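You operate a simulated robot arm through the tools that you are given. There is no shell and no other tool. Be economical: measure what you need, move in short steps, check, and stop when the job is done.

The job below is to be done with a simulated two-armed robot. You get a single attempt, and the scene is never put back.

## Task
Hold the dustpan on the gauging bench top steady with one hand and put the camera lens with the largest size on its label from the gauging bench top in it with the other.

It is judged by the outcome, as a careful person would: the job done as asked, and still so three seconds after it is handed in. It fails if anything else is knocked over, pushed out of place, dropped, spilled or broken.

## Robot
Two 7-joint arms with two-finger grippers on one trunk, on a base that drives. Base frame: it is fixed to the floor where the robot stands at the start and does not move with it; the origin is under the middle of the robot, x ahead of it, y to its left, z up. Lengths are in m, angles in degrees, forces in N, time in s.
The left shoulder is at the start at [0.06, 0.123, 0.945], the right one opposite. With the tool pointing down near the work surface each hand reaches from about 0.36 to 0.8 m from the robot's upright axis, wherever it stands, measured 20 degrees to its own side. Payload 1.47 kg a hand.
The TCP of each hand is the grasp point between the finger pads, 0.016 m short of the fingertips. In the tool frame z runs along the fingers and y along their closing line. The gripper opens to 0.087 m. The gripper's body begins 0.055 m behind the TCP.
Orientation is that of the tool frame in the base frame, as a unit quaternion [w, x, y, z]. With the fingers straight down and closing along the base's y, the tool's x points along the base's -x, its y along +y and its z along -z.

## Interface
- The arms move only by the tool jog_arm. It takes "left_series", "right_series" or both (then of equal length, played together; a hand with none holds still); each is a list of rows, each a list of 6 numbers: the shift along the tool's x, y, z in units of 200 mm (1.0 is 200 mm), then the turn, a rotation vector about the tool's x, y, z in units of 60 degrees (1.0 is 60 degrees). In form: [[x, y, z, ax, ay, az], ...]. A call has 1 to 8 rows; each row is the pose to reach, as a shift and turn from the pose commanded when the call began, along the tool's axes at that moment. "left_claw" and "right_claw" are, for a hand that has rows, the gripper command, from -1 (shut) to 1 (fully open), values between in proportion, set as the call begins (left out, the last holds). A call with a number of a shift or a turn outside -1 to 1 is refused whole. Rows are played at 5 a second. More than 0.05 m and 8.6 degrees between two rows, or a gripper value outside its range, and nothing of the call is played. A pose out of reach is approached as far as the arm can. The call stops where the force on the tool passes 40 N (or 10 N more than at its start, if that is more) or the arm is blocked; 0.2 s more then pass. Each finger travels about 0.153 m/s and halts on what it meets, pressing with about 28 N; the grip force reading is that of the motor and also rises with nothing between the fingers. The clock runs only during rows and for 0.2 s after the last one: add rows that repeat a pose to give the fingers time. The reply holds the time, the measured pose of the TCP, the force on the tool along the base axes, the opening and the grip force, in the units named above and with some noise, with the torque about the TCP (base axes, N m) and any sound that the robot's microphone picked up.
- Cameras (640 x 400 px; columns grow to the right, rows downward): "scene" is now at [0.0752, -0.0315, 1.5265]; the picture's right is [-0.51, -0.86, 0.00], its down [-0.52, 0.31, -0.80] and it looks along [0.69, -0.41, -0.60] (base axes); focal length 271 px, centre (320, 200). "left" rides on the left gripper at [0.073, -0.012, -0.09] in its tool frame; the picture's right is [0.16, 0.99, 0.00], its down [-0.72, 0.12, -0.68] and it looks along [-0.67, 0.11, 0.73] (tool axes); focal length 247 px, centre (320, 200). "right" rides on the right gripper at [0.073, 0.012, -0.09] in its tool frame; the picture's right is [-0.16, 0.99, 0.00], its down [-0.72, -0.12, -0.68] and it looks along [-0.67, -0.11, 0.73] (tool axes); focal length 247 px, centre (320, 200). There is no depth. A picture from a camera that has moved, and an enlarged one, comes with that camera's place and axes in the base frame and with its lens. The place of the scene camera against the robot may be out by one fixed shift of up to 0.025 m in any direction.
- capture(camera): a new picture of that camera. The clock stands still meanwhile.
- slide_trunk(by): slides the trunk up (or, below 0, down) by that many m; the arms and the scene camera ride with it, the base frame stays. It gives what a move gives, with no picture.
- roll_base(legs): drives the robot by 1 to 6 legs, each [ahead, left, turn to the left] in m, m and degrees, along the robot's own axes; the way and the turn of a leg run together, so that a leg with both is an arc; at most 1.5 m and 180 degrees a leg. The arms and the cameras ride along, it lands a little off, and it stops where it bumps. It gives what a move gives.
- pan_tilt(pan, tilt): turns the head with the scene camera to pan (to the left, within 120 degrees either way) and tilt (down, from -29 to 69), counted from straight ahead of the robot. It gives what a move gives.
- zoom(camera, box): a new picture of the part [left, top, right, bottom] of that camera's present view, enlarged. The clock stands still meanwhile.
- finish_job(): hands the job in; it is judged then, once.

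Work in short steps. Places have to be worked out from the pictures, the camera data and where the tool is seen: move nearer, look again, correct. Check each grasp and each placing, and mend what went wrong. You have 120 turns and 108 pictures in all, those below and enlarged ones among them. Open the grippers and draw the arms clear of the work before you hand the job in, unless the task says otherwise; then end with one line.

The tools are called after ">>>" as name(argument=value, ...) on one line, values as JSON. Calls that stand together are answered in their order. jog_arm: Moves the arms, as the interface text tells. Its arguments: {"type":"object","properties":{"left_series":{"type":"array","items":{"type":"array","items":{"type":"number"}}},"left_claw":{"type":"number"},"right_series":{"type":"array","items":{"type":"array","items":{"type":"number"}}},"right_claw":{"type":"number"}},"required":[]} The other tools are called the same way: slide_trunk (by) slides the trunk up or down; roll_base (legs) drives the base; pan_tilt (pan, tilt) turns the head that bears the scene camera; capture (camera) takes a picture; zoom (camera, box) takes an enlarged picture of a part of a camera's view; finish_job () hands the job in.

At the start:

```text
t: 0.0
left_position: [0.5358, -0.0099, 1.1557]
left_ee_rot: [0.0, -0.001, 1.0, 0.001]
left_ft_force: [1.0, -0.1, 0.8]
left_ft_torque: [-0.01, -0.04, -0.01]
left_opening: 0.0872
left_grip_force: 0.1
right_position: [0.3063, -0.4261, 1.165]
right_ee_rot: [0.0, 0.0, 1.0, 0.0]
right_ft_force: [0.5, 0.1, 0.8]
right_ft_torque: [0.01, 0.01, -0.01]
right_opening: 0.0871
right_grip_force: 0.0
trunk travel left (down, up): [-0.1, 0.13]
robot x, y, heading: [0.0017, -0.0007, -0.0]
head pan, tilt: [-30.9, 36.9]
```

scene: 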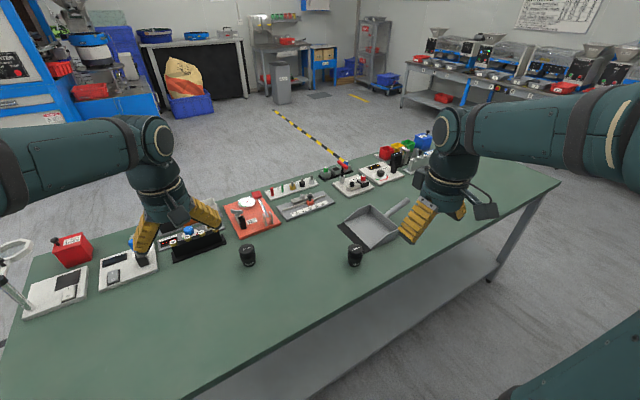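
right: 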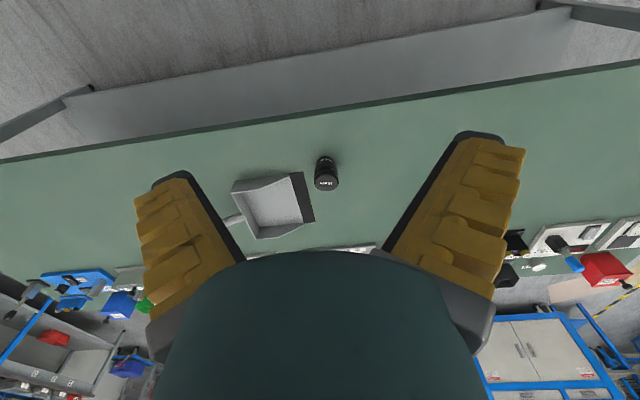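
left: 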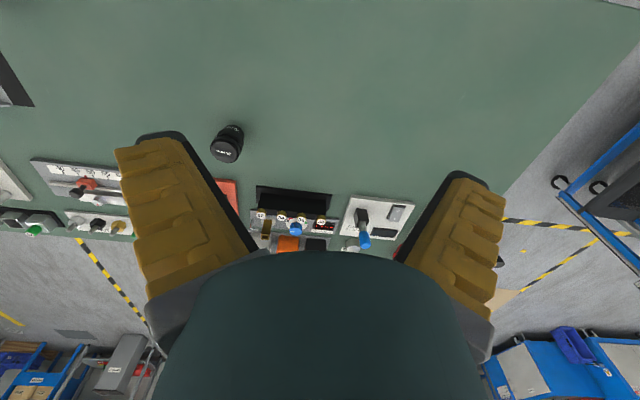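

Two lenses are visible on the bench, plus the dustpan. I zoom in to read the labels.

>>> zoom(camera="scene", box=[220, 180, 440, 318])

>>> zoom(camera="right", box=[220, 130, 380, 230])

>>> zoom(camera="left", box=[190, 110, 270, 160])

>>> zoom(camera="scene", box=[310, 120, 470, 220])

```text
2.90 times, centred on (330, 249) of scene
camera zoom: at [0.0752, -0.0315, 1.5265], right [-0.51, -0.86, 0.0], down [-0.52, 0.31, -0.8], along [0.69, -0.41, -0.6], focal length 786 px, centre (291, 58)
```

zoom: 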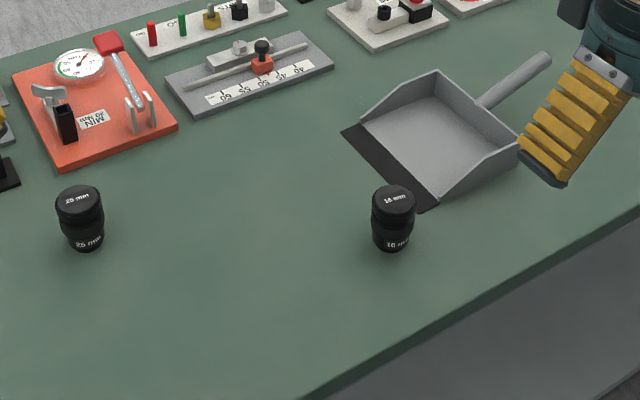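

```text
4.00 times, centred on (300, 180) of right
camera zoom: at [0.2332, -0.4145, 1.2532], right [0.16, 0.99, 0.0], down [0.72, -0.12, 0.68], along [0.67, -0.11, -0.73], focal length 988 px, centre (400, 280)
```

zoom: 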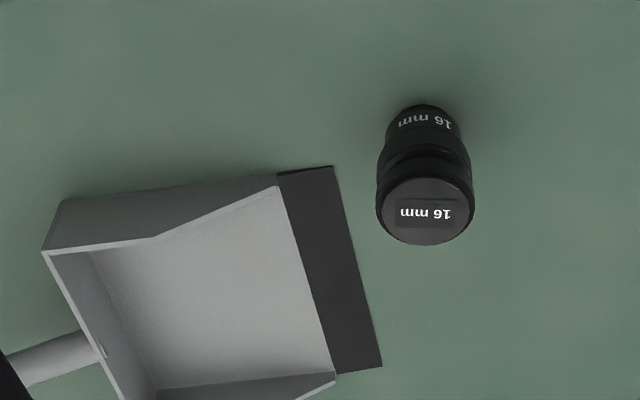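

```text
8.00 times, centred on (230, 135) of left
camera zoom: at [0.4635, -0.0223, 1.2444], right [-0.16, 0.99, 0.0], down [0.72, 0.12, 0.68], along [0.67, 0.11, -0.73], focal length 1976 px, centre (1040, 720)
```

zoom: 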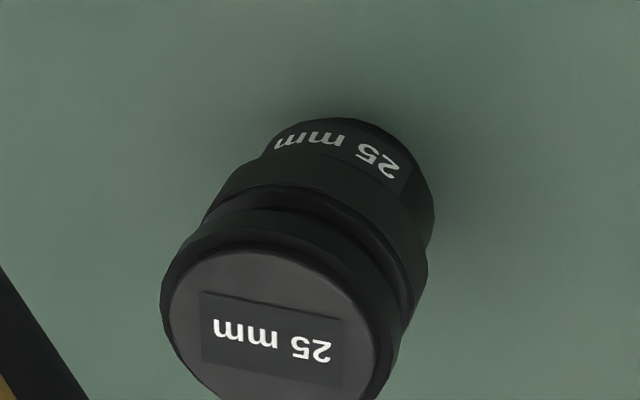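

```text
4.00 times, centred on (390, 170) of scene
camera zoom: at [0.0752, -0.0315, 1.5265], right [-0.51, -0.86, 0.0], down [-0.52, 0.31, -0.8], along [0.69, -0.41, -0.6], focal length 1085 px, centre (40, 320)
```

zoom: 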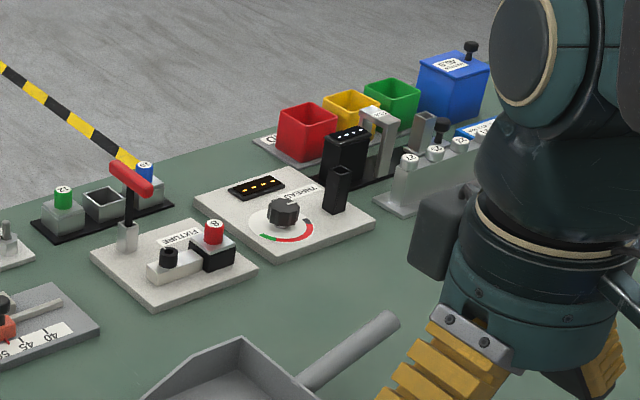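

Lenses read 25 mm (at about (0.70,-0.14)) and 16 mm (about (0.52,-0.45)); the bench's near edge is x≈0.41, parallel to y. I drive 0.4 m right so the pan and lens fall on either side of me, and then check for hidden lenses.

>>> roll_base(legs=[[0, -0.4, 0]])

>>> pan_tilt(pan=0, tilt=45)

>>> capture(camera="scene")

>>> capture(camera="right")

>>> capture(camera="left")

```text
t: 4.0
left_position: [0.5394, -0.3992, 1.1549]
left_ee_rot: [0.0, -0.004, 1.0, 0.0]
left_ft_force: [0.8, -1.0, -0.2]
left_ft_torque: [0.0, -0.02, 0.01]
left_opening: 0.0871
left_grip_force: 0.1
right_position: [0.3117, -0.8163, 1.1646]
right_ee_rot: [0.0, -0.004, 1.0, 0.0]
right_ft_force: [0.6, -0.2, 0.1]
right_ft_torque: [-0.02, 0.0, 0.04]
right_opening: 0.0869
right_grip_force: 0.2
trunk travel left (down, up): [-0.1, 0.13]
robot x, y, heading: [-0.0022, -0.3951, 0.6]
head pan, tilt: [-30.9, 36.9]
```

```text
t: 5.0
left_position: [0.5378, -0.3972, 1.1559]
left_ee_rot: [0.0, -0.004, 1.0, 0.001]
left_ft_force: [-0.6, -0.5, -0.7]
left_ft_torque: [0.02, 0.03, 0.01]
left_opening: 0.087
left_grip_force: 0.1
right_position: [0.3107, -0.8165, 1.1644]
right_ee_rot: [0.001, -0.005, 1.0, -0.001]
right_ft_force: [0.1, -0.2, -0.7]
right_ft_torque: [0.0, -0.03, 0.0]
right_opening: 0.0869
right_grip_force: 0.0
trunk travel left (down, up): [-0.1, 0.13]
robot x, y, heading: [0.0028, -0.3935, 0.5]
head pan, tilt: [0.0, 45.0]
```

```text
100 pictures are left
camera scene: at [0.0837, -0.3793, 1.5147], right [0.01, -1.0, 0.0], down [-0.71, -0.01, -0.71], along [0.71, 0.01, -0.71], focal length 271 px, centre (320, 200)
```

scene: 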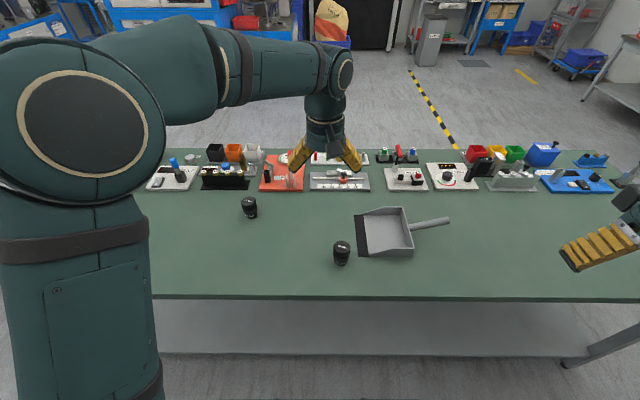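

```text
99 pictures are left
camera right: at [0.2389, -0.8056, 1.2532], right [0.15, 0.99, 0.0], down [0.72, -0.11, 0.68], along [0.67, -0.1, -0.73], focal length 247 px, centre (320, 200)
```

right: 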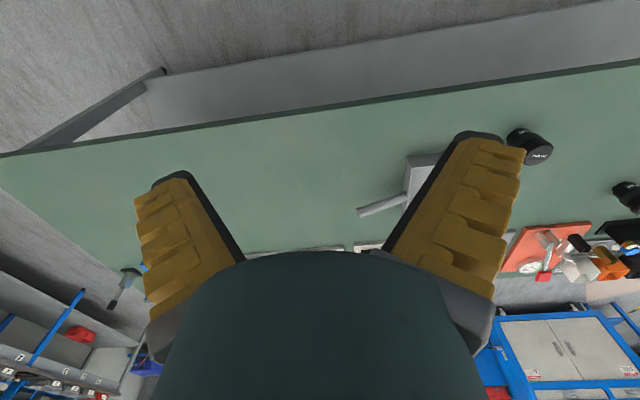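

```text
98 pictures are left
camera left: at [0.4655, -0.4113, 1.2444], right [-0.17, 0.99, 0.0], down [0.72, 0.12, 0.68], along [0.67, 0.11, -0.73], focal length 247 px, centre (320, 200)
```

left: 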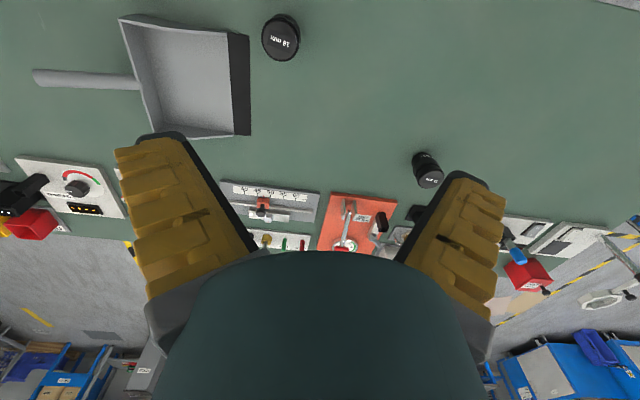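

Only two lenses exist; the target is the 25 mm, top at roughly (0.72,-0.15,0.866). I bring the left hand toward it and the right hand toward the dustpan handle, beginning a yaw so the right fingers close along x.

>>> jog_arm(left_series=[[-0.08, 0.125, 0.06, 0, 0, 0], [-0.16, 0.25, 0.12, 0, 0, 0], [-0.24, 0.375, 0.18, 0, 0, 0], [-0.32, 0.5, 0.24, 0, 0, 0], [-0.38, 0.625, 0.3, 0, 0, 0], [-0.44, 0.75, 0.36, 0, 0, 0], [-0.48, 0.875, 0.42, 0, 0, 0], [-0.5, 1.0, 0.5, 0, 0, 0]], right_series=[[-0.1, 0, 0.03, 0, 0, -0.12], [-0.2, 0, 0.06, 0, 0, -0.24], [-0.3, 0, 0.1, 0, 0, -0.36], [-0.4, 0, 0.15, 0, 0, -0.48], [-0.5, 0, 0.2, 0, 0, -0.6], [-0.6, 0, 0.25, 0, 0, -0.72], [-0.7, 0, 0.3, 0, 0, -0.84], [-0.8, 0, 0.35, 0, 0, -0.96]])

>>> capture(camera="right")

>>> capture(camera="left")

```text
t: 6.8
left_position: [0.638, -0.1955, 1.055]
left_ee_rot: [0.0, -0.004, 1.0, 0.0]
left_ft_force: [0.1, 0.5, 0.6]
left_ft_torque: [-0.01, 0.0, -0.03]
left_opening: 0.0871
left_grip_force: 0.0
right_position: [0.4733, -0.8131, 1.092]
right_ee_rot: [0.0, -0.487, 0.873, 0.0]
right_ft_force: [-0.3, 0.0, 0.8]
right_ft_torque: [-0.01, 0.01, -0.04]
right_opening: 0.0873
right_grip_force: 0.2
trunk travel left (down, up): [-0.1, 0.13]
robot x, y, heading: [0.0027, -0.3906, 0.3]
head pan, tilt: [0.0, 45.0]
```

```text
97 pictures are left
camera right: at [0.4248, -0.8706, 1.1819], right [-0.76, 0.65, 0.0], down [0.48, 0.56, 0.68], along [0.44, 0.51, -0.73], focal length 247 px, centre (320, 200)
```

right: 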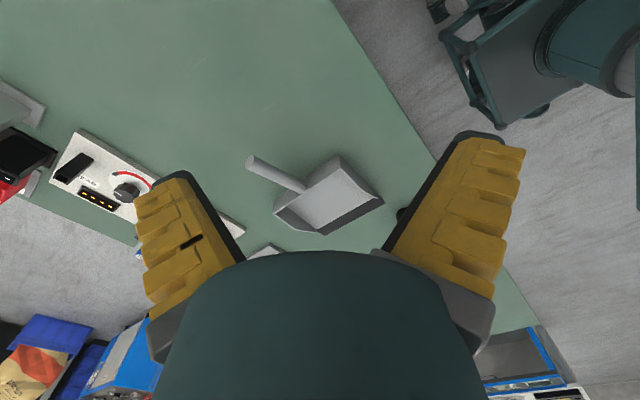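

```text
96 pictures are left
camera left: at [0.5662, -0.2087, 1.1438], right [-0.17, 0.99, 0.0], down [0.72, 0.12, 0.68], along [0.67, 0.11, -0.73], focal length 247 px, centre (320, 200)
```

left: 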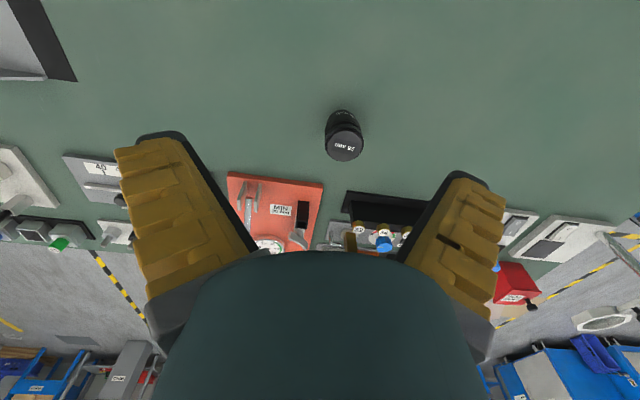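

Triangulation gives: table z≈0.80, lens top (0.721,-0.150,0.866), handle from (0.637,-0.676,0.84) rising to its end (0.636,-0.78,0.884). I move both hands to hover above their targets, finishing the right yaw.

>>> jog_arm(left_series=[[-0.08, 0.04, 0.08, 0, 0, 0], [-0.16, 0.08, 0.16, 0, 0, 0], [-0.24, 0.12, 0.24, 0, 0, 0], [-0.32, 0.16, 0.32, 0, 0, 0], [-0.38, 0.2, 0.4, 0, 0, 0], [-0.415, 0.2275, 0.475, 0, 0, 0], [-0.415, 0.2275, 0.475, 0, 0, 0]], right_series=[[-0.112, -0.09, 0.077, 0, 0, -0.088], [-0.225, -0.18, 0.153, 0, 0, -0.177], [-0.337, -0.27, 0.23, 0, 0, -0.265], [-0.45, -0.36, 0.307, 0, 0, -0.353], [-0.562, -0.451, 0.383, 0, 0, -0.442], [-0.675, -0.541, 0.46, 0, 0, -0.53], [-0.675, -0.541, 0.46, 0, 0, -0.53]])

>>> capture(camera="right")

>>> capture(camera="left")

>>> capture(camera="scene")

```text
t: 8.4
left_position: [0.7177, -0.151, 0.9608]
left_ee_rot: [0.001, -0.005, 1.0, 0.001]
left_ft_force: [0.0, 1.0, -0.3]
left_ft_torque: [0.0, -0.02, 0.05]
left_opening: 0.0868
left_grip_force: 0.1
right_position: [0.6347, -0.7572, 0.999]
right_ee_rot: [0.0, 0.707, -0.707, 0.001]
right_ft_force: [0.0, -0.5, -0.2]
right_ft_torque: [-0.03, -0.02, -0.03]
right_opening: 0.0869
right_grip_force: 0.1
trunk travel left (down, up): [-0.1, 0.13]
robot x, y, heading: [0.0029, -0.3929, 0.4]
head pan, tilt: [0.0, 45.0]
```

```text
95 pictures are left
camera right: at [0.6231, -0.8299, 1.0882], right [-0.99, 0.16, 0.0], down [0.12, 0.72, 0.68], along [0.11, 0.67, -0.73], focal length 247 px, centre (320, 200)
```

right: 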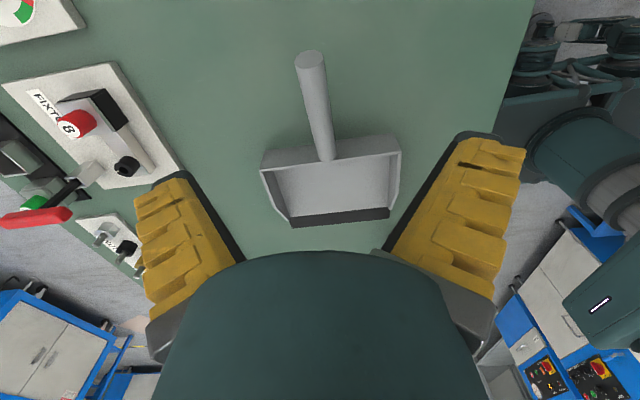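

```text
94 pictures are left
camera left: at [0.6455, -0.1623, 1.0494], right [-0.17, 0.99, 0.0], down [0.72, 0.12, 0.68], along [0.67, 0.11, -0.73], focal length 247 px, centre (320, 200)
```

left: 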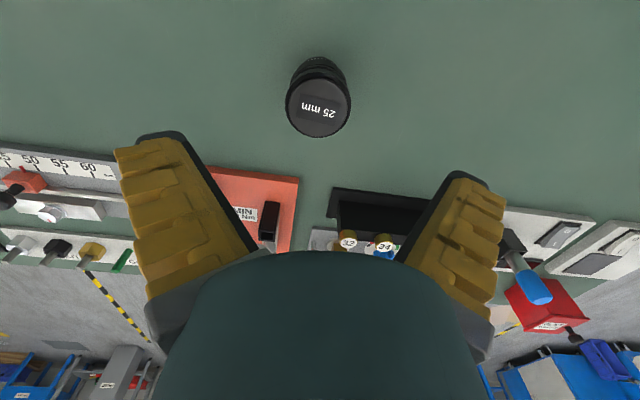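

```text
93 pictures are left
camera scene: at [0.083, -0.3793, 1.5148], right [0.01, -1.0, 0.0], down [-0.71, -0.01, -0.71], along [0.71, 0.01, -0.71], focal length 271 px, centre (320, 200)
```

scene: 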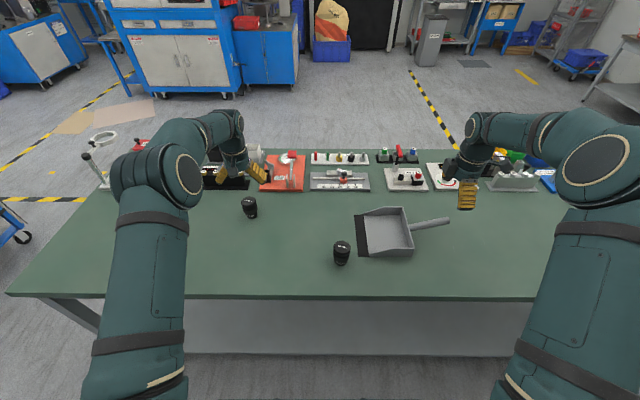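

Both estimates are confirmed by the close views. I descend both hands to grasp height with the grippers open.

>>> jog_arm(left_series=[[-0.015, 0, 0.1, 0, 0, 0], [-0.015, 0, 0.2, 0, 0, 0], [-0.015, 0, 0.3, 0, 0, 0], [-0.015, 0, 0.4, 0, 0, 0], [-0.015, 0, 0.5, 0, 0, 0], [-0.015, 0, 0.595, 0, 0, 0], [-0.015, 0, 0.595, 0, 0, 0]], right_series=[[0, -0.012, 0.11, 0, 0, 0], [0, -0.012, 0.22, 0, 0, 0], [0, -0.012, 0.33, 0, 0, 0], [0, -0.012, 0.44, 0, 0, 0], [0, -0.012, 0.55, 0, 0, 0], [0, -0.012, 0.65, 0, 0, 0], [0, -0.012, 0.65, 0, 0, 0]])

>>> capture(camera="right")

>>> capture(camera="left")

>>> zoom(camera="scene", box=[320, 130, 520, 270])

```text
t: 10.0
left_position: [0.7231, -0.1503, 0.8416]
left_ee_rot: [0.0, -0.004, 1.0, 0.0]
left_ft_force: [0.1, 1.3, -0.4]
left_ft_torque: [0.01, 0.0, 0.03]
left_opening: 0.0872
left_grip_force: 0.1
right_position: [0.6352, -0.7568, 0.8708]
right_ee_rot: [0.0, -0.706, 0.708, 0.001]
right_ft_force: [0.0, -0.4, 0.1]
right_ft_torque: [0.02, 0.01, 0.0]
right_opening: 0.0871
right_grip_force: 0.1
trunk travel left (down, up): [-0.1, 0.13]
robot x, y, heading: [0.0022, -0.391, 0.7]
head pan, tilt: [0.0, 45.0]
```

```text
92 pictures are left
camera right: at [0.625, -0.8297, 0.9601], right [-0.99, 0.16, 0.0], down [0.12, 0.72, 0.68], along [0.11, 0.67, -0.73], focal length 247 px, centre (320, 200)
```

right: 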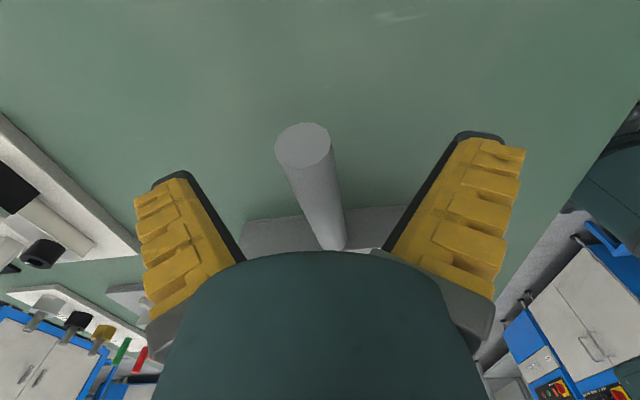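

```text
91 pictures are left
camera left: at [0.6498, -0.1632, 0.9316], right [-0.17, 0.99, 0.0], down [0.72, 0.12, 0.68], along [0.67, 0.11, -0.73], focal length 247 px, centre (320, 200)
```

left: 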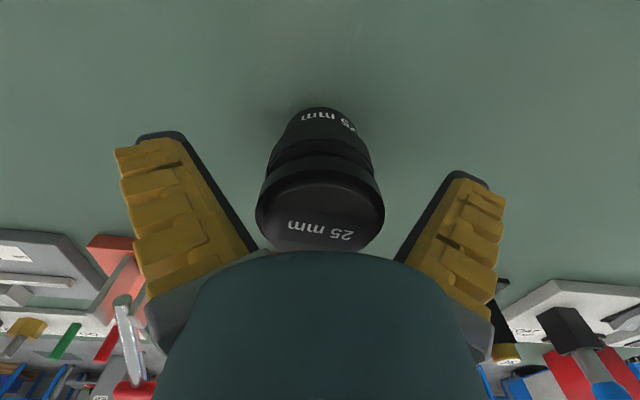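

```text
2.86 times, centred on (420, 200) of scene
camera zoom: at [0.0834, -0.3792, 1.5147], right [0.01, -1.0, 0.0], down [-0.71, -0.01, -0.71], along [0.71, 0.01, -0.71], focal length 775 px, centre (34, 200)
```

zoom: 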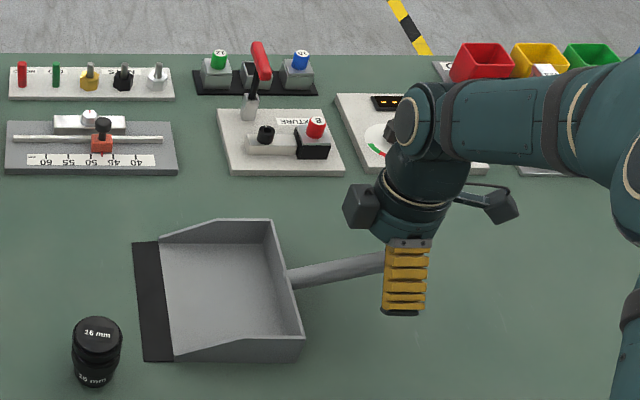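

Both targets sit between the fingers. I close both grippers in place, holding a few rows for the fingers to travel.

>>> jog_arm(left_series=[[0.01, -0.005, 0, 0, 0, 0], [0.01, -0.005, 0, 0, 0, 0], [0.01, -0.005, 0, 0, 0, 0], [0.01, -0.005, 0, 0, 0, 0]], right_series=[[0, -0.005, 0, 0, 0, 0], [0, -0.005, 0, 0, 0, 0], [0, -0.005, 0, 0, 0, 0], [0, -0.005, 0, 0, 0, 0]], left_claw=-1, right_claw=-1)

>>> capture(camera="left")

>>> zoom(camera="scene", box=[320, 130, 520, 270])

```text
t: 11.0
left_position: [0.7209, -0.1511, 0.8432]
left_ee_rot: [0.0, -0.004, 1.0, 0.0]
left_ft_force: [0.3, 1.2, 1.3]
left_ft_torque: [-0.01, 0.03, 0.03]
left_opening: 0.0453
left_grip_force: 28.0
right_position: [0.6367, -0.757, 0.8724]
right_ee_rot: [0.001, -0.707, 0.707, -0.001]
right_ft_force: [0.2, -1.9, 9.7]
right_ft_torque: [0.61, -0.04, -0.07]
right_opening: 0.016
right_grip_force: 28.0
trunk travel left (down, up): [-0.1, 0.13]
robot x, y, heading: [-0.0007, -0.393, 0.4]
head pan, tilt: [0.0, 45.0]
```

```text
89 pictures are left
camera left: at [0.6478, -0.1641, 0.9316], right [-0.17, 0.99, 0.0], down [0.72, 0.12, 0.68], along [0.67, 0.11, -0.73], focal length 247 px, centre (320, 200)
```

left: 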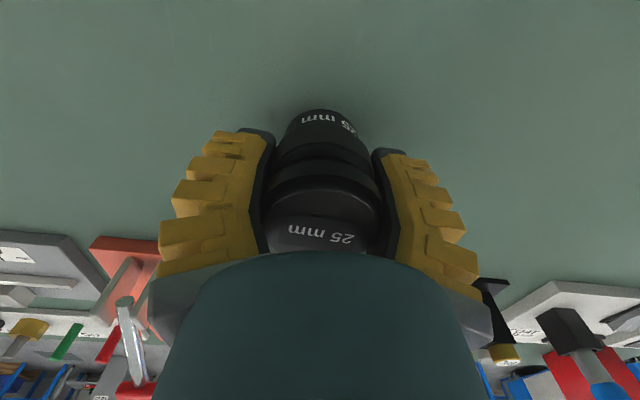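

```text
2.86 times, centred on (420, 200) of scene
camera zoom: at [0.0832, -0.379, 1.5148], right [0.01, -1.0, 0.0], down [-0.71, -0.01, -0.71], along [0.71, 0.01, -0.71], focal length 775 px, centre (34, 200)
```

zoom: 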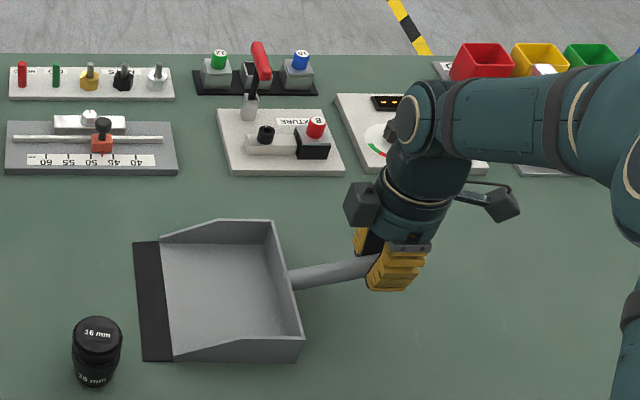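

Lens gripped (0.045 m opening) and handle gripped with the pan unmoved. I lift the lens 0.12 m and begin carrying it toward the pan while the right hand holds.

>>> jog_arm(left_series=[[0, 0, -0.2, 0, 0, 0], [0, 0, -0.4, 0, 0, 0], [0, 0, -0.6, 0, 0, 0], [0.04, -0.2, -0.6, 0, 0, 0], [0.08, -0.4, -0.6, 0, 0, 0], [0.12, -0.6, -0.6, 0, 0, 0], [0.16, -0.8, -0.6, 0, 0, 0], [0.2, -1.0, -0.6, 0, 0, 0]])

>>> jog_arm(left_series=[[0.04, -0.15, 0, 0, 0, 0], [0.08, -0.3, 0, 0, 0, 0], [0.12, -0.45, 0, 0, 0, 0], [0.16, -0.6, 0, 0, 0, 0], [0.2, -0.7, 0, 0, 0, 0], [0.2, -0.7, 0, 0, 0, 0]])

>>> capture(camera="scene")

>>> capture(camera="left")

>>> capture(camera="right")

```text
t: 12.8
left_position: [0.6816, -0.3543, 0.963]
left_ee_rot: [-0.001, -0.004, 1.0, 0.001]
left_ft_force: [0.1, 0.5, -1.9]
left_ft_torque: [0.02, -0.03, -0.05]
left_opening: 0.0452
left_grip_force: 28.1
right_position: [0.6371, -0.7571, 0.8713]
right_ee_rot: [0.0, -0.707, 0.707, 0.001]
right_ft_force: [-1.3, 0.3, 7.0]
right_ft_torque: [0.52, -0.02, 0.01]
right_opening: 0.0153
right_grip_force: 27.8
trunk travel left (down, up): [-0.1, 0.13]
robot x, y, heading: [0.0033, -0.3945, 0.7]
head pan, tilt: [0.0, 45.0]
```

```text
t: 14.2
left_position: [0.6426, -0.4927, 0.9635]
left_ee_rot: [0.001, -0.005, 1.0, 0.0]
left_ft_force: [-0.1, 0.1, -2.3]
left_ft_torque: [-0.01, -0.01, 0.03]
left_opening: 0.0449
left_grip_force: 28.3
right_position: [0.6383, -0.7566, 0.8713]
right_ee_rot: [-0.001, -0.707, 0.707, 0.001]
right_ft_force: [0.5, -0.4, 4.0]
right_ft_torque: [0.34, -0.03, -0.03]
right_opening: 0.0144
right_grip_force: 28.2
trunk travel left (down, up): [-0.1, 0.13]
robot x, y, heading: [-0.0002, -0.39, 0.2]
head pan, tilt: [0.0, 45.0]
```

```text
87 pictures are left
camera scene: at [0.0835, -0.379, 1.5147], right [0.01, -1.0, 0.0], down [-0.71, -0.01, -0.71], along [0.71, 0.01, -0.71], focal length 271 px, centre (320, 200)
```

scene: 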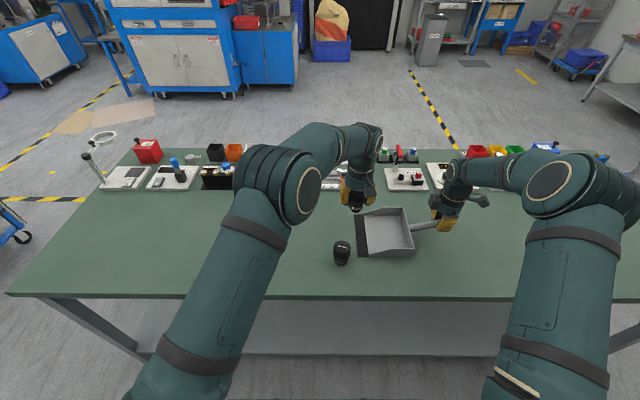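

```text
86 pictures are left
camera left: at [0.571, -0.5051, 1.052], right [-0.17, 0.99, 0.0], down [0.72, 0.12, 0.68], along [0.67, 0.11, -0.73], focal length 247 px, centre (320, 200)
```

left: 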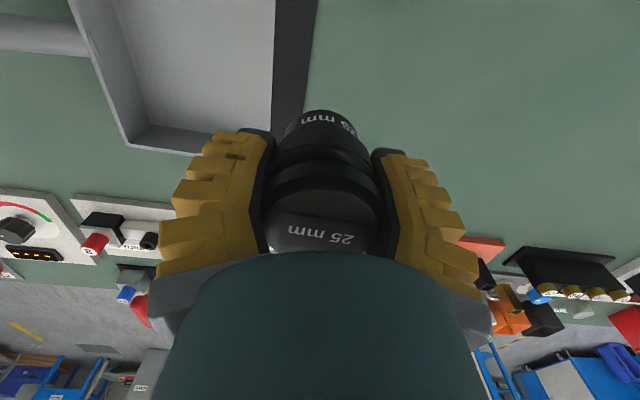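

```text
85 pictures are left
camera right: at [0.6259, -0.8303, 0.9608], right [-0.99, 0.16, 0.0], down [0.12, 0.72, 0.68], along [0.11, 0.67, -0.73], focal length 247 px, centre (320, 200)
```

right: 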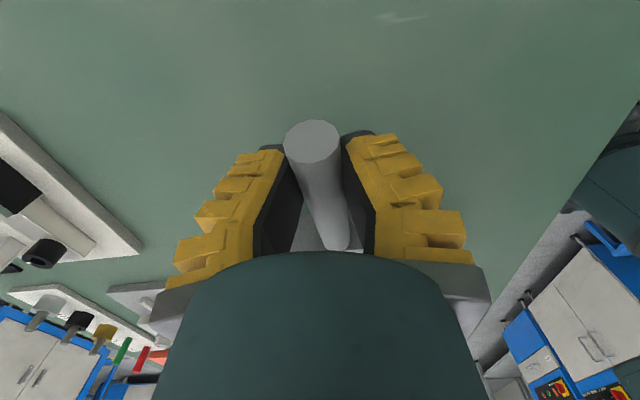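

The right opening reads 0.016 and is creeping down to 0.0144, so the handle may be slipping in the pads. I look closely at it before going on.

>>> zoom(camera="right", box=[220, 100, 420, 260])

>>> zoom(camera="scene", box=[340, 150, 500, 270])

>>> jog_arm(right_series=[[0, 0, 0, 0, 0, 0], [0, 0, 0, 0, 0, 0], [0, 0, 0, 0, 0, 0]])

```text
2.50 times, centred on (320, 180) of right
camera zoom: at [0.6259, -0.8303, 0.9608], right [-0.99, 0.16, 0.0], down [0.12, 0.72, 0.68], along [0.11, 0.67, -0.73], focal length 617 px, centre (320, 250)
```

zoom: 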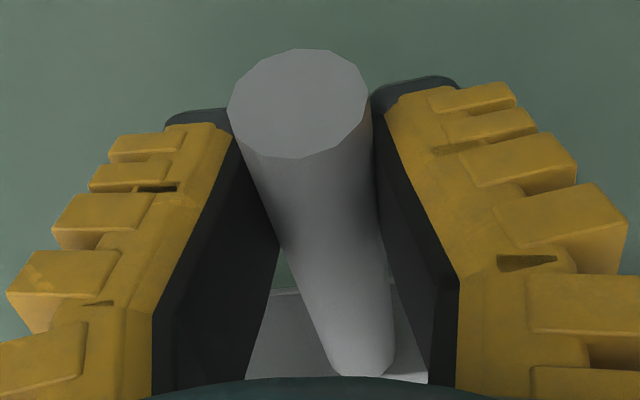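

```text
3.33 times, centred on (420, 210) of scene
camera zoom: at [0.0835, -0.379, 1.5147], right [0.01, -1.0, 0.0], down [-0.71, -0.01, -0.71], along [0.71, 0.01, -0.71], focal length 904 px, centre (-13, 167)
```

zoom: 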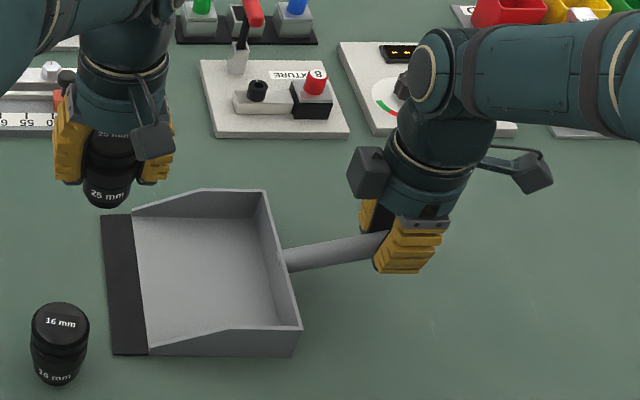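

```text
t: 15.0
left_position: [0.6431, -0.4921, 0.9629]
left_ee_rot: [0.0, -0.005, 1.0, 0.0]
left_ft_force: [0.3, 0.2, -1.9]
left_ft_torque: [0.03, -0.01, 0.01]
left_opening: 0.045
left_grip_force: 27.6
right_position: [0.637, -0.7574, 0.8718]
right_ee_rot: [0.0, -0.707, 0.708, 0.0]
right_ft_force: [-0.1, 0.3, 2.8]
right_ft_torque: [0.24, -0.03, -0.06]
right_opening: 0.0143
right_grip_force: 27.9
trunk travel left (down, up): [-0.1, 0.13]
robot x, y, heading: [0.001, -0.3939, 0.7]
head pan, tilt: [0.0, 45.0]
```

Grip has settled (0.0143, forces falling) with the pan essentially unmoved. I bring the lens over the pan floor, watching for hand-to-hand clearance.

>>> jog_arm(left_series=[[0.015, -0.12, 0, 0, 0, 0], [0.03, -0.24, 0, 0, 0, 0], [0.03, -0.36, 0, 0, 0, 0], [0.03, -0.44, 0, 0, 0, 0], [0.03, -0.44, 0, 0, 0, 0]])

>>> capture(camera="left")

>>> zoom(camera="scene", box=[320, 130, 520, 270])

>>> capture(camera="right")

```text
t: 16.2
left_position: [0.6358, -0.58, 0.962]
left_ee_rot: [0.0, -0.005, 1.0, 0.0]
left_ft_force: [-0.2, 0.6, -1.8]
left_ft_torque: [-0.03, -0.03, -0.02]
left_opening: 0.0449
left_grip_force: 28.4
right_position: [0.6387, -0.7577, 0.8721]
right_ee_rot: [0.0, -0.707, 0.707, 0.0]
right_ft_force: [-0.1, -0.9, 2.2]
right_ft_torque: [0.14, -0.02, -0.05]
right_opening: 0.0142
right_grip_force: 28.2
trunk travel left (down, up): [-0.1, 0.13]
robot x, y, heading: [0.0024, -0.39, 0.6]
head pan, tilt: [0.0, 45.0]
```

```text
82 pictures are left
camera left: at [0.5639, -0.5928, 1.0512], right [-0.17, 0.99, 0.0], down [0.72, 0.12, 0.68], along [0.67, 0.11, -0.73], focal length 247 px, centre (320, 200)
```

left: 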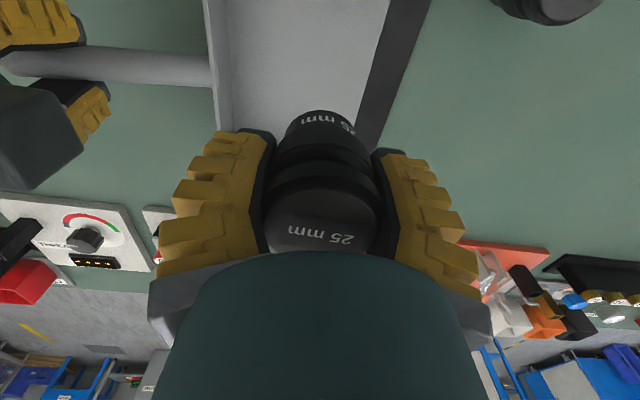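

```text
2.86 times, centred on (420, 200) of scene
camera zoom: at [0.0837, -0.3792, 1.5147], right [0.01, -1.0, 0.0], down [-0.71, -0.01, -0.71], along [0.71, 0.01, -0.71], focal length 775 px, centre (34, 200)
```

zoom: 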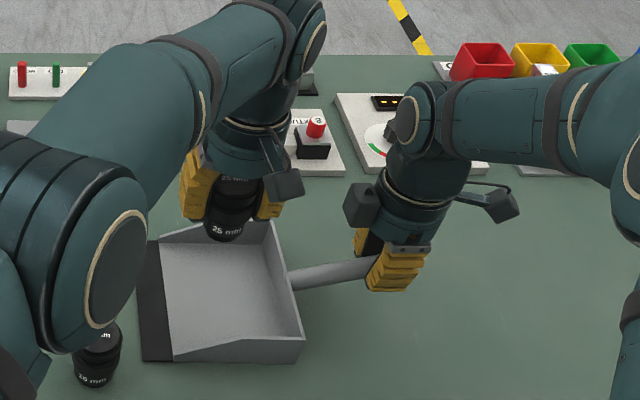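

```text
80 pictures are left
camera right: at [0.626, -0.8304, 0.9606], right [-0.99, 0.16, 0.0], down [0.12, 0.72, 0.68], along [0.11, 0.67, -0.73], focal length 247 px, centre (320, 200)
```

right: 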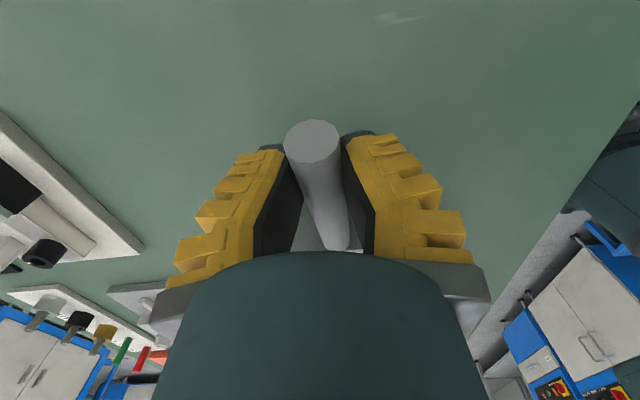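

Clearance between hands is good. The lens would land slightly toward the lip, so I shift 10 mm toward the handle and descend to just above the floor.

>>> jog_arm(left_series=[[0, -0.05, 0.0, 0, 0, 0], [0, -0.05, 0.12, 0, 0, 0], [0, -0.05, 0.24, 0, 0, 0], [0, -0.05, 0.34, 0, 0, 0], [0, -0.05, 0.42, 0, 0, 0], [0, -0.05, 0.48, 0, 0, 0], [0, -0.05, 0.48, 0, 0, 0]])

>>> capture(camera="left")

>>> zoom(camera="scene", box=[340, 170, 460, 270])

```text
t: 17.8
left_position: [0.6374, -0.5904, 0.8652]
left_ee_rot: [0.0, -0.004, 1.0, 0.0]
left_ft_force: [-0.6, -0.4, -2.0]
left_ft_torque: [-0.02, 0.02, 0.0]
left_opening: 0.0448
left_grip_force: 28.1
right_position: [0.6387, -0.7565, 0.8714]
right_ee_rot: [-0.001, -0.706, 0.708, 0.0]
right_ft_force: [0.0, -0.7, 2.4]
right_ft_torque: [0.07, -0.02, -0.04]
right_opening: 0.0139
right_grip_force: 28.1
trunk travel left (down, up): [-0.1, 0.13]
robot x, y, heading: [0.0014, -0.3921, 0.7]
head pan, tilt: [0.0, 45.0]
```

```text
79 pictures are left
camera left: at [0.5653, -0.6037, 0.9539], right [-0.17, 0.99, 0.0], down [0.72, 0.12, 0.68], along [0.67, 0.11, -0.73], focal length 247 px, centre (320, 200)
```

left: 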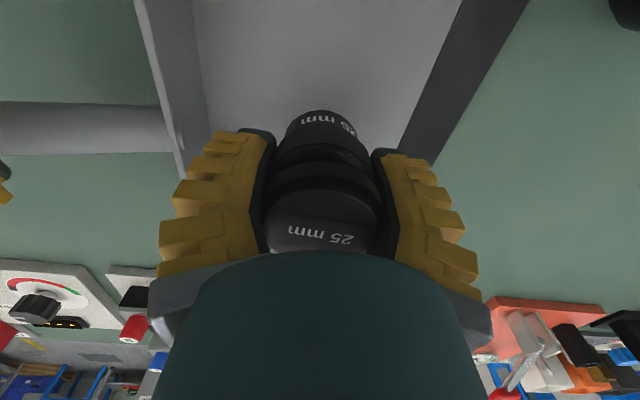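

```text
4.00 times, centred on (400, 220) of scene
camera zoom: at [0.0837, -0.3793, 1.5147], right [0.01, -1.0, 0.0], down [-0.71, -0.01, -0.71], along [0.71, 0.01, -0.71], focal length 1085 px, centre (0, 120)
```

zoom: 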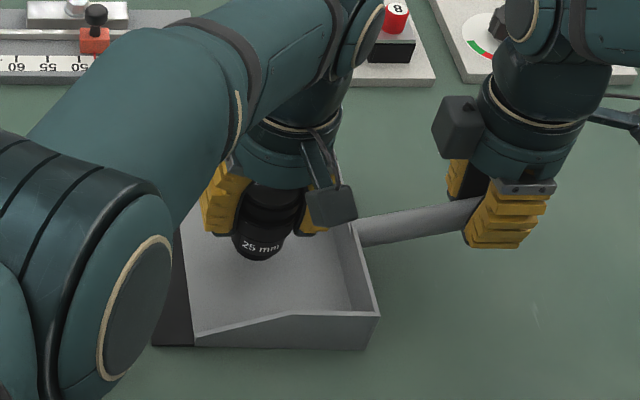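

Centered over the floor. I descend slowly in small steps, checking force for contact.

>>> jog_arm(left_series=[[0, 0, 0.015, 0, 0, 0], [0, 0, 0.03, 0, 0, 0], [0, 0, 0.045, 0, 0, 0], [0, 0, 0.06, 0, 0, 0], [0, 0, 0.06, 0, 0, 0]])

```text
t: 19.0
left_position: [0.6391, -0.5908, 0.8544]
left_ee_rot: [0.001, -0.005, 1.0, 0.0]
left_ft_force: [-0.2, -0.1, -2.7]
left_ft_torque: [-0.02, 0.02, 0.0]
left_opening: 0.0445
left_grip_force: 28.0
right_position: [0.6375, -0.757, 0.8723]
right_ee_rot: [0.0, -0.707, 0.708, -0.001]
right_ft_force: [0.5, -0.4, 2.0]
right_ft_torque: [0.07, -0.02, -0.05]
right_opening: 0.0137
right_grip_force: 27.8
trunk travel left (down, up): [-0.1, 0.13]
robot x, y, heading: [0.0002, -0.3933, 0.7]
head pan, tilt: [0.0, 45.0]
```

No contact yet; I continue a few millimetres.

>>> jog_arm(left_series=[[0, 0, 0.01, 0, 0, 0], [0, 0, 0.02, 0, 0, 0], [0, 0, 0.02, 0, 0, 0]])

>>> jog_arm(left_series=[[0, 0, 0.005, 0, 0, 0], [0, 0, 0.01, 0, 0, 0], [0, 0, 0.01, 0, 0, 0]])

>>> zoom(camera="scene", box=[340, 170, 460, 270])

```text
t: 19.8
left_position: [0.6383, -0.5914, 0.8501]
left_ee_rot: [0.001, -0.004, 1.0, 0.001]
left_ft_force: [-0.2, 0.1, -3.2]
left_ft_torque: [0.03, 0.01, 0.0]
left_opening: 0.0445
left_grip_force: 27.9
right_position: [0.6367, -0.757, 0.8709]
right_ee_rot: [0.0, -0.706, 0.708, 0.0]
right_ft_force: [0.0, -0.6, 2.1]
right_ft_torque: [0.06, -0.01, -0.06]
right_opening: 0.0135
right_grip_force: 28.4
trunk travel left (down, up): [-0.1, 0.13]
robot x, y, heading: [0.0016, -0.3959, 0.5]
head pan, tilt: [0.0, 45.0]
```

```text
t: 20.6
left_position: [0.6381, -0.5902, 0.8478]
left_ee_rot: [0.0, -0.004, 1.0, 0.0]
left_ft_force: [-0.3, -1.5, 0.5]
left_ft_torque: [0.01, 0.0, 0.0]
left_opening: 0.0447
left_grip_force: 28.4
right_position: [0.6385, -0.7573, 0.8714]
right_ee_rot: [0.0, -0.707, 0.708, 0.0]
right_ft_force: [1.0, -0.2, 1.5]
right_ft_torque: [-0.13, -0.08, -0.02]
right_opening: 0.0138
right_grip_force: 28.0
trunk travel left (down, up): [-0.1, 0.13]
robot x, y, heading: [0.0021, -0.3913, 0.4]
head pan, tilt: [0.0, 45.0]
```

```text
4.00 times, centred on (400, 220) of scene
camera zoom: at [0.0837, -0.3792, 1.5147], right [0.01, -1.0, 0.0], down [-0.71, -0.01, -0.71], along [0.71, 0.01, -0.71], focal length 1085 px, centre (0, 120)
```

zoom: 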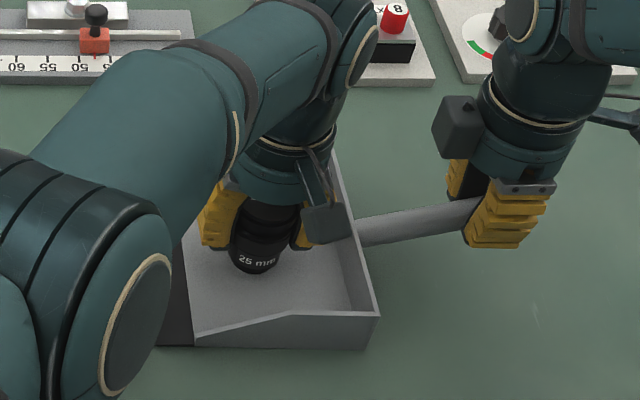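

The force jumped from -3 to +0.5 N: the lens has touched the pan floor. I lower 0.6 mm more and open partly to release it.

>>> jog_arm(left_series=[[0, 0, 0.003, 0, 0, 0], [0, 0, 0.003, 0, 0, 0]])

>>> jog_arm(left_series=[[0, 0, 0, 0, 0, 0], [0, 0, 0, 0, 0, 0], [0, 0, 0, 0, 0, 0]], left_claw=0.65)

>>> capture(camera="left")

```text
t: 21.2
left_position: [0.6391, -0.5899, 0.8486]
left_ee_rot: [0.001, -0.004, 1.0, 0.0]
left_ft_force: [-0.6, 0.4, 3.8]
left_ft_torque: [0.12, -0.02, 0.03]
left_opening: 0.0443
left_grip_force: 28.5
right_position: [0.6392, -0.7573, 0.8712]
right_ee_rot: [0.0, -0.707, 0.708, 0.0]
right_ft_force: [1.7, -0.2, 1.3]
right_ft_torque: [-0.48, -0.07, -0.09]
right_opening: 0.0134
right_grip_force: 27.9
trunk travel left (down, up): [-0.1, 0.13]
robot x, y, heading: [0.0034, -0.3953, 0.6]
head pan, tilt: [0.0, 45.0]
```

```text
t: 22.0
left_position: [0.6374, -0.5901, 0.8461]
left_ee_rot: [0.0, -0.004, 1.0, 0.001]
left_ft_force: [0.3, -0.3, 0.2]
left_ft_torque: [-0.04, 0.0, 0.01]
left_opening: 0.075
left_grip_force: 2.7
right_position: [0.6371, -0.7567, 0.8711]
right_ee_rot: [0.0, -0.707, 0.708, 0.0]
right_ft_force: [0.6, 0.4, 2.5]
right_ft_torque: [0.01, -0.02, -0.04]
right_opening: 0.0135
right_grip_force: 28.9
trunk travel left (down, up): [-0.1, 0.13]
robot x, y, heading: [-0.0019, -0.395, 0.4]
head pan, tilt: [0.0, 45.0]
```

```text
76 pictures are left
camera left: at [0.5652, -0.6039, 0.9356], right [-0.17, 0.99, 0.0], down [0.72, 0.12, 0.68], along [0.67, 0.11, -0.73], focal length 247 px, centre (320, 200)
```

left: 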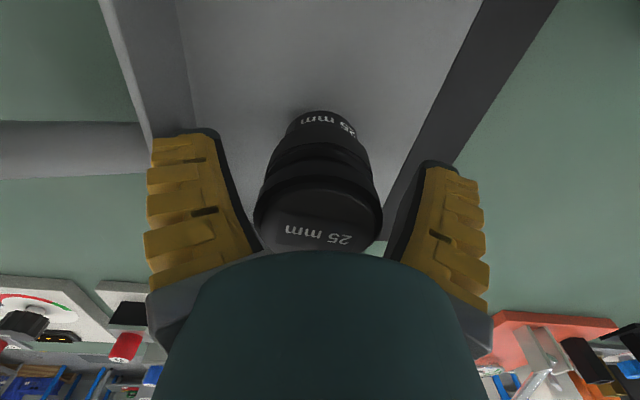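

The lens stands free and upright in the pan. I lift the left hand straight up and draw it to the left.

>>> jog_arm(left_series=[[0, 0, -0.1, 0, 0, 0], [0, 0, -0.2, 0, 0, 0], [0, 0, -0.4, 0, 0, 0], [0, 0, -0.6, 0, 0, 0], [0, 0.2, -0.7, 0, 0, 0], [0, 0.4, -0.8, 0, 0, 0], [0, 0.6, -0.9, 0, 0, 0], [0, 0.8, -1.0, 0, 0, 0]])

>>> zoom(camera="scene", box=[320, 160, 480, 280])

>>> capture(camera="right")

```text
t: 23.8
left_position: [0.636, -0.4299, 1.048]
left_ee_rot: [0.0, -0.004, 1.0, 0.0]
left_ft_force: [0.3, 0.5, 0.7]
left_ft_torque: [-0.02, 0.02, 0.01]
left_opening: 0.075
left_grip_force: 2.3
right_position: [0.6372, -0.7579, 0.8719]
right_ee_rot: [0.001, -0.707, 0.708, 0.0]
right_ft_force: [-1.7, 0.8, 4.5]
right_ft_torque: [0.17, 0.02, 0.05]
right_opening: 0.0134
right_grip_force: 27.7
trunk travel left (down, up): [-0.1, 0.13]
robot x, y, heading: [0.0023, -0.3908, 0.3]
head pan, tilt: [0.0, 45.0]
```

```text
3.33 times, centred on (400, 220) of scene
camera zoom: at [0.0833, -0.3782, 1.5147], right [0.01, -1.0, 0.0], down [-0.71, -0.01, -0.71], along [0.71, 0.01, -0.71], focal length 904 px, centre (53, 133)
```

zoom: 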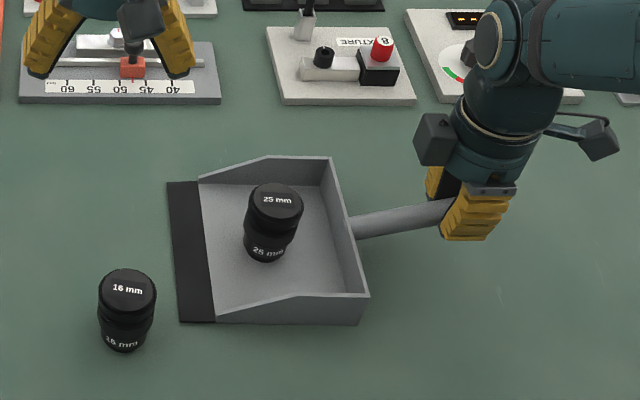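

```text
74 pictures are left
camera right: at [0.6256, -0.8298, 0.9609], right [-0.99, 0.16, 0.0], down [0.12, 0.72, 0.68], along [0.11, 0.67, -0.73], focal length 247 px, centre (320, 200)
```

right: 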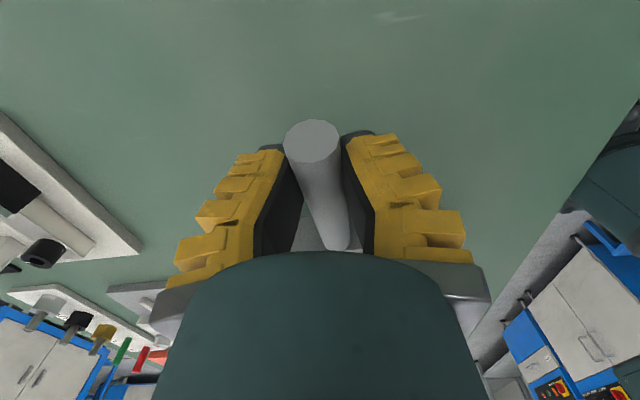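

The lens stands well inside the pan, the 16 mm lens is untouched. I open the right gripper in place to release the handle.

>>> jog_arm(right_series=[[0, 0, 0, 0, 0, 0], [0, 0, 0, 0, 0, 0], [0, 0, 0, 0, 0, 0], [0, 0, 0, 0, 0, 0]], right_claw=1)

>>> capture(camera="right")

```text
t: 24.8
left_position: [0.6371, -0.4326, 1.0471]
left_ee_rot: [0.0, -0.005, 1.0, 0.0]
left_ft_force: [0.1, -0.5, 0.3]
left_ft_torque: [-0.01, -0.01, 0.02]
left_opening: 0.0751
left_grip_force: 2.1
right_position: [0.6365, -0.7562, 0.8715]
right_ee_rot: [-0.001, -0.706, 0.708, 0.0]
right_ft_force: [-0.3, 0.0, -0.1]
right_ft_torque: [0.01, -0.03, -0.01]
right_opening: 0.0871
right_grip_force: 0.1
trunk travel left (down, up): [-0.1, 0.13]
robot x, y, heading: [0.0011, -0.3929, 0.3]
head pan, tilt: [0.0, 45.0]
```

```text
73 pictures are left
camera right: at [0.6261, -0.8304, 0.9606], right [-0.99, 0.16, 0.0], down [0.12, 0.72, 0.68], along [0.11, 0.67, -0.73], focal length 247 px, centre (320, 200)
```

right: 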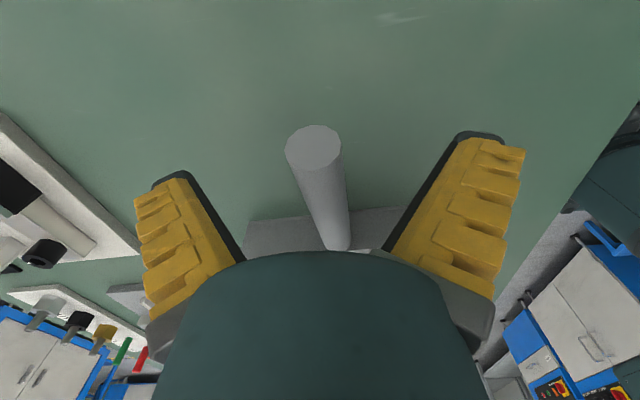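

The handle is free. I raise the right hand straight up, clear of the work.

>>> jog_arm(right_series=[[0, 0, -0.12, 0, 0, 0], [0, 0, -0.24, 0, 0, 0], [0, 0, -0.4, 0, 0, 0], [0, 0, -0.6, 0, 0, 0], [0, 0, -0.8, 0, 0, 0], [0, 0, -1.0, 0, 0, 0], [0, 0, -1.0, 0, 0, 0]], left_series=[[0, 0.15, -0.05, 0, 0, 0], [0, 0.3, -0.1, 0, 0, 0], [0, 0.45, -0.15, 0, 0, 0], [0, 0.6, -0.2, 0, 0, 0], [0, 0.75, -0.25, 0, 0, 0], [0, 0.9, -0.3, 0, 0, 0], [0, 0.9, -0.3, 0, 0, 0]], left_claw=1)

>>> capture(camera="scene")

>>> zoom(camera="scene", box=[320, 160, 480, 280])

```text
t: 26.4
left_position: [0.636, -0.2527, 1.1049]
left_ee_rot: [-0.001, -0.005, 1.0, 0.0]
left_ft_force: [0.7, -0.3, 0.1]
left_ft_torque: [0.0, 0.04, 0.02]
left_opening: 0.087
left_grip_force: 0.1
right_position: [0.6422, -0.7605, 1.0729]
right_ee_rot: [0.0, -0.707, 0.708, 0.0]
right_ft_force: [-0.3, 0.2, -0.3]
right_ft_torque: [0.01, 0.02, 0.04]
right_opening: 0.0869
right_grip_force: 0.2
trunk travel left (down, up): [-0.1, 0.13]
robot x, y, heading: [0.0022, -0.3904, 0.6]
head pan, tilt: [0.0, 45.0]
```

```text
72 pictures are left
camera scene: at [0.0842, -0.3799, 1.5146], right [0.01, -1.0, 0.0], down [-0.71, -0.01, -0.71], along [0.71, 0.01, -0.71], focal length 271 px, centre (320, 200)
```

scene: 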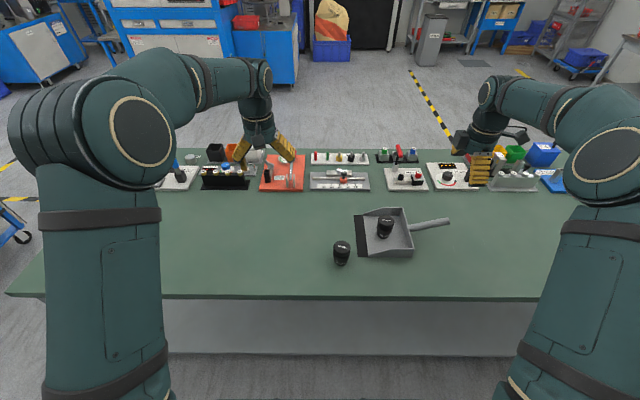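

```text
3.33 times, centred on (400, 220) of scene
camera zoom: at [0.0842, -0.3799, 1.5146], right [0.01, -1.0, 0.0], down [-0.71, -0.01, -0.71], along [0.71, 0.01, -0.71], focal length 904 px, centre (53, 133)
```

zoom: 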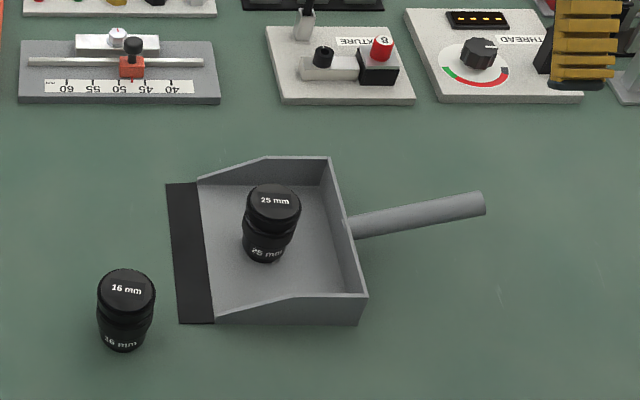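

The 25 mm lens stands in the dustpan, nothing else has moved and both hands are open and clear, so I hand the job in.

>>> finish_job()

```text
The job is handed in.
```

The 25 mm lens, the larger of the two on the bench, is standing upright in the dustpan; I held the pan by its handle while placing it, and the 16 mm lens and everything else in view stayed in place.
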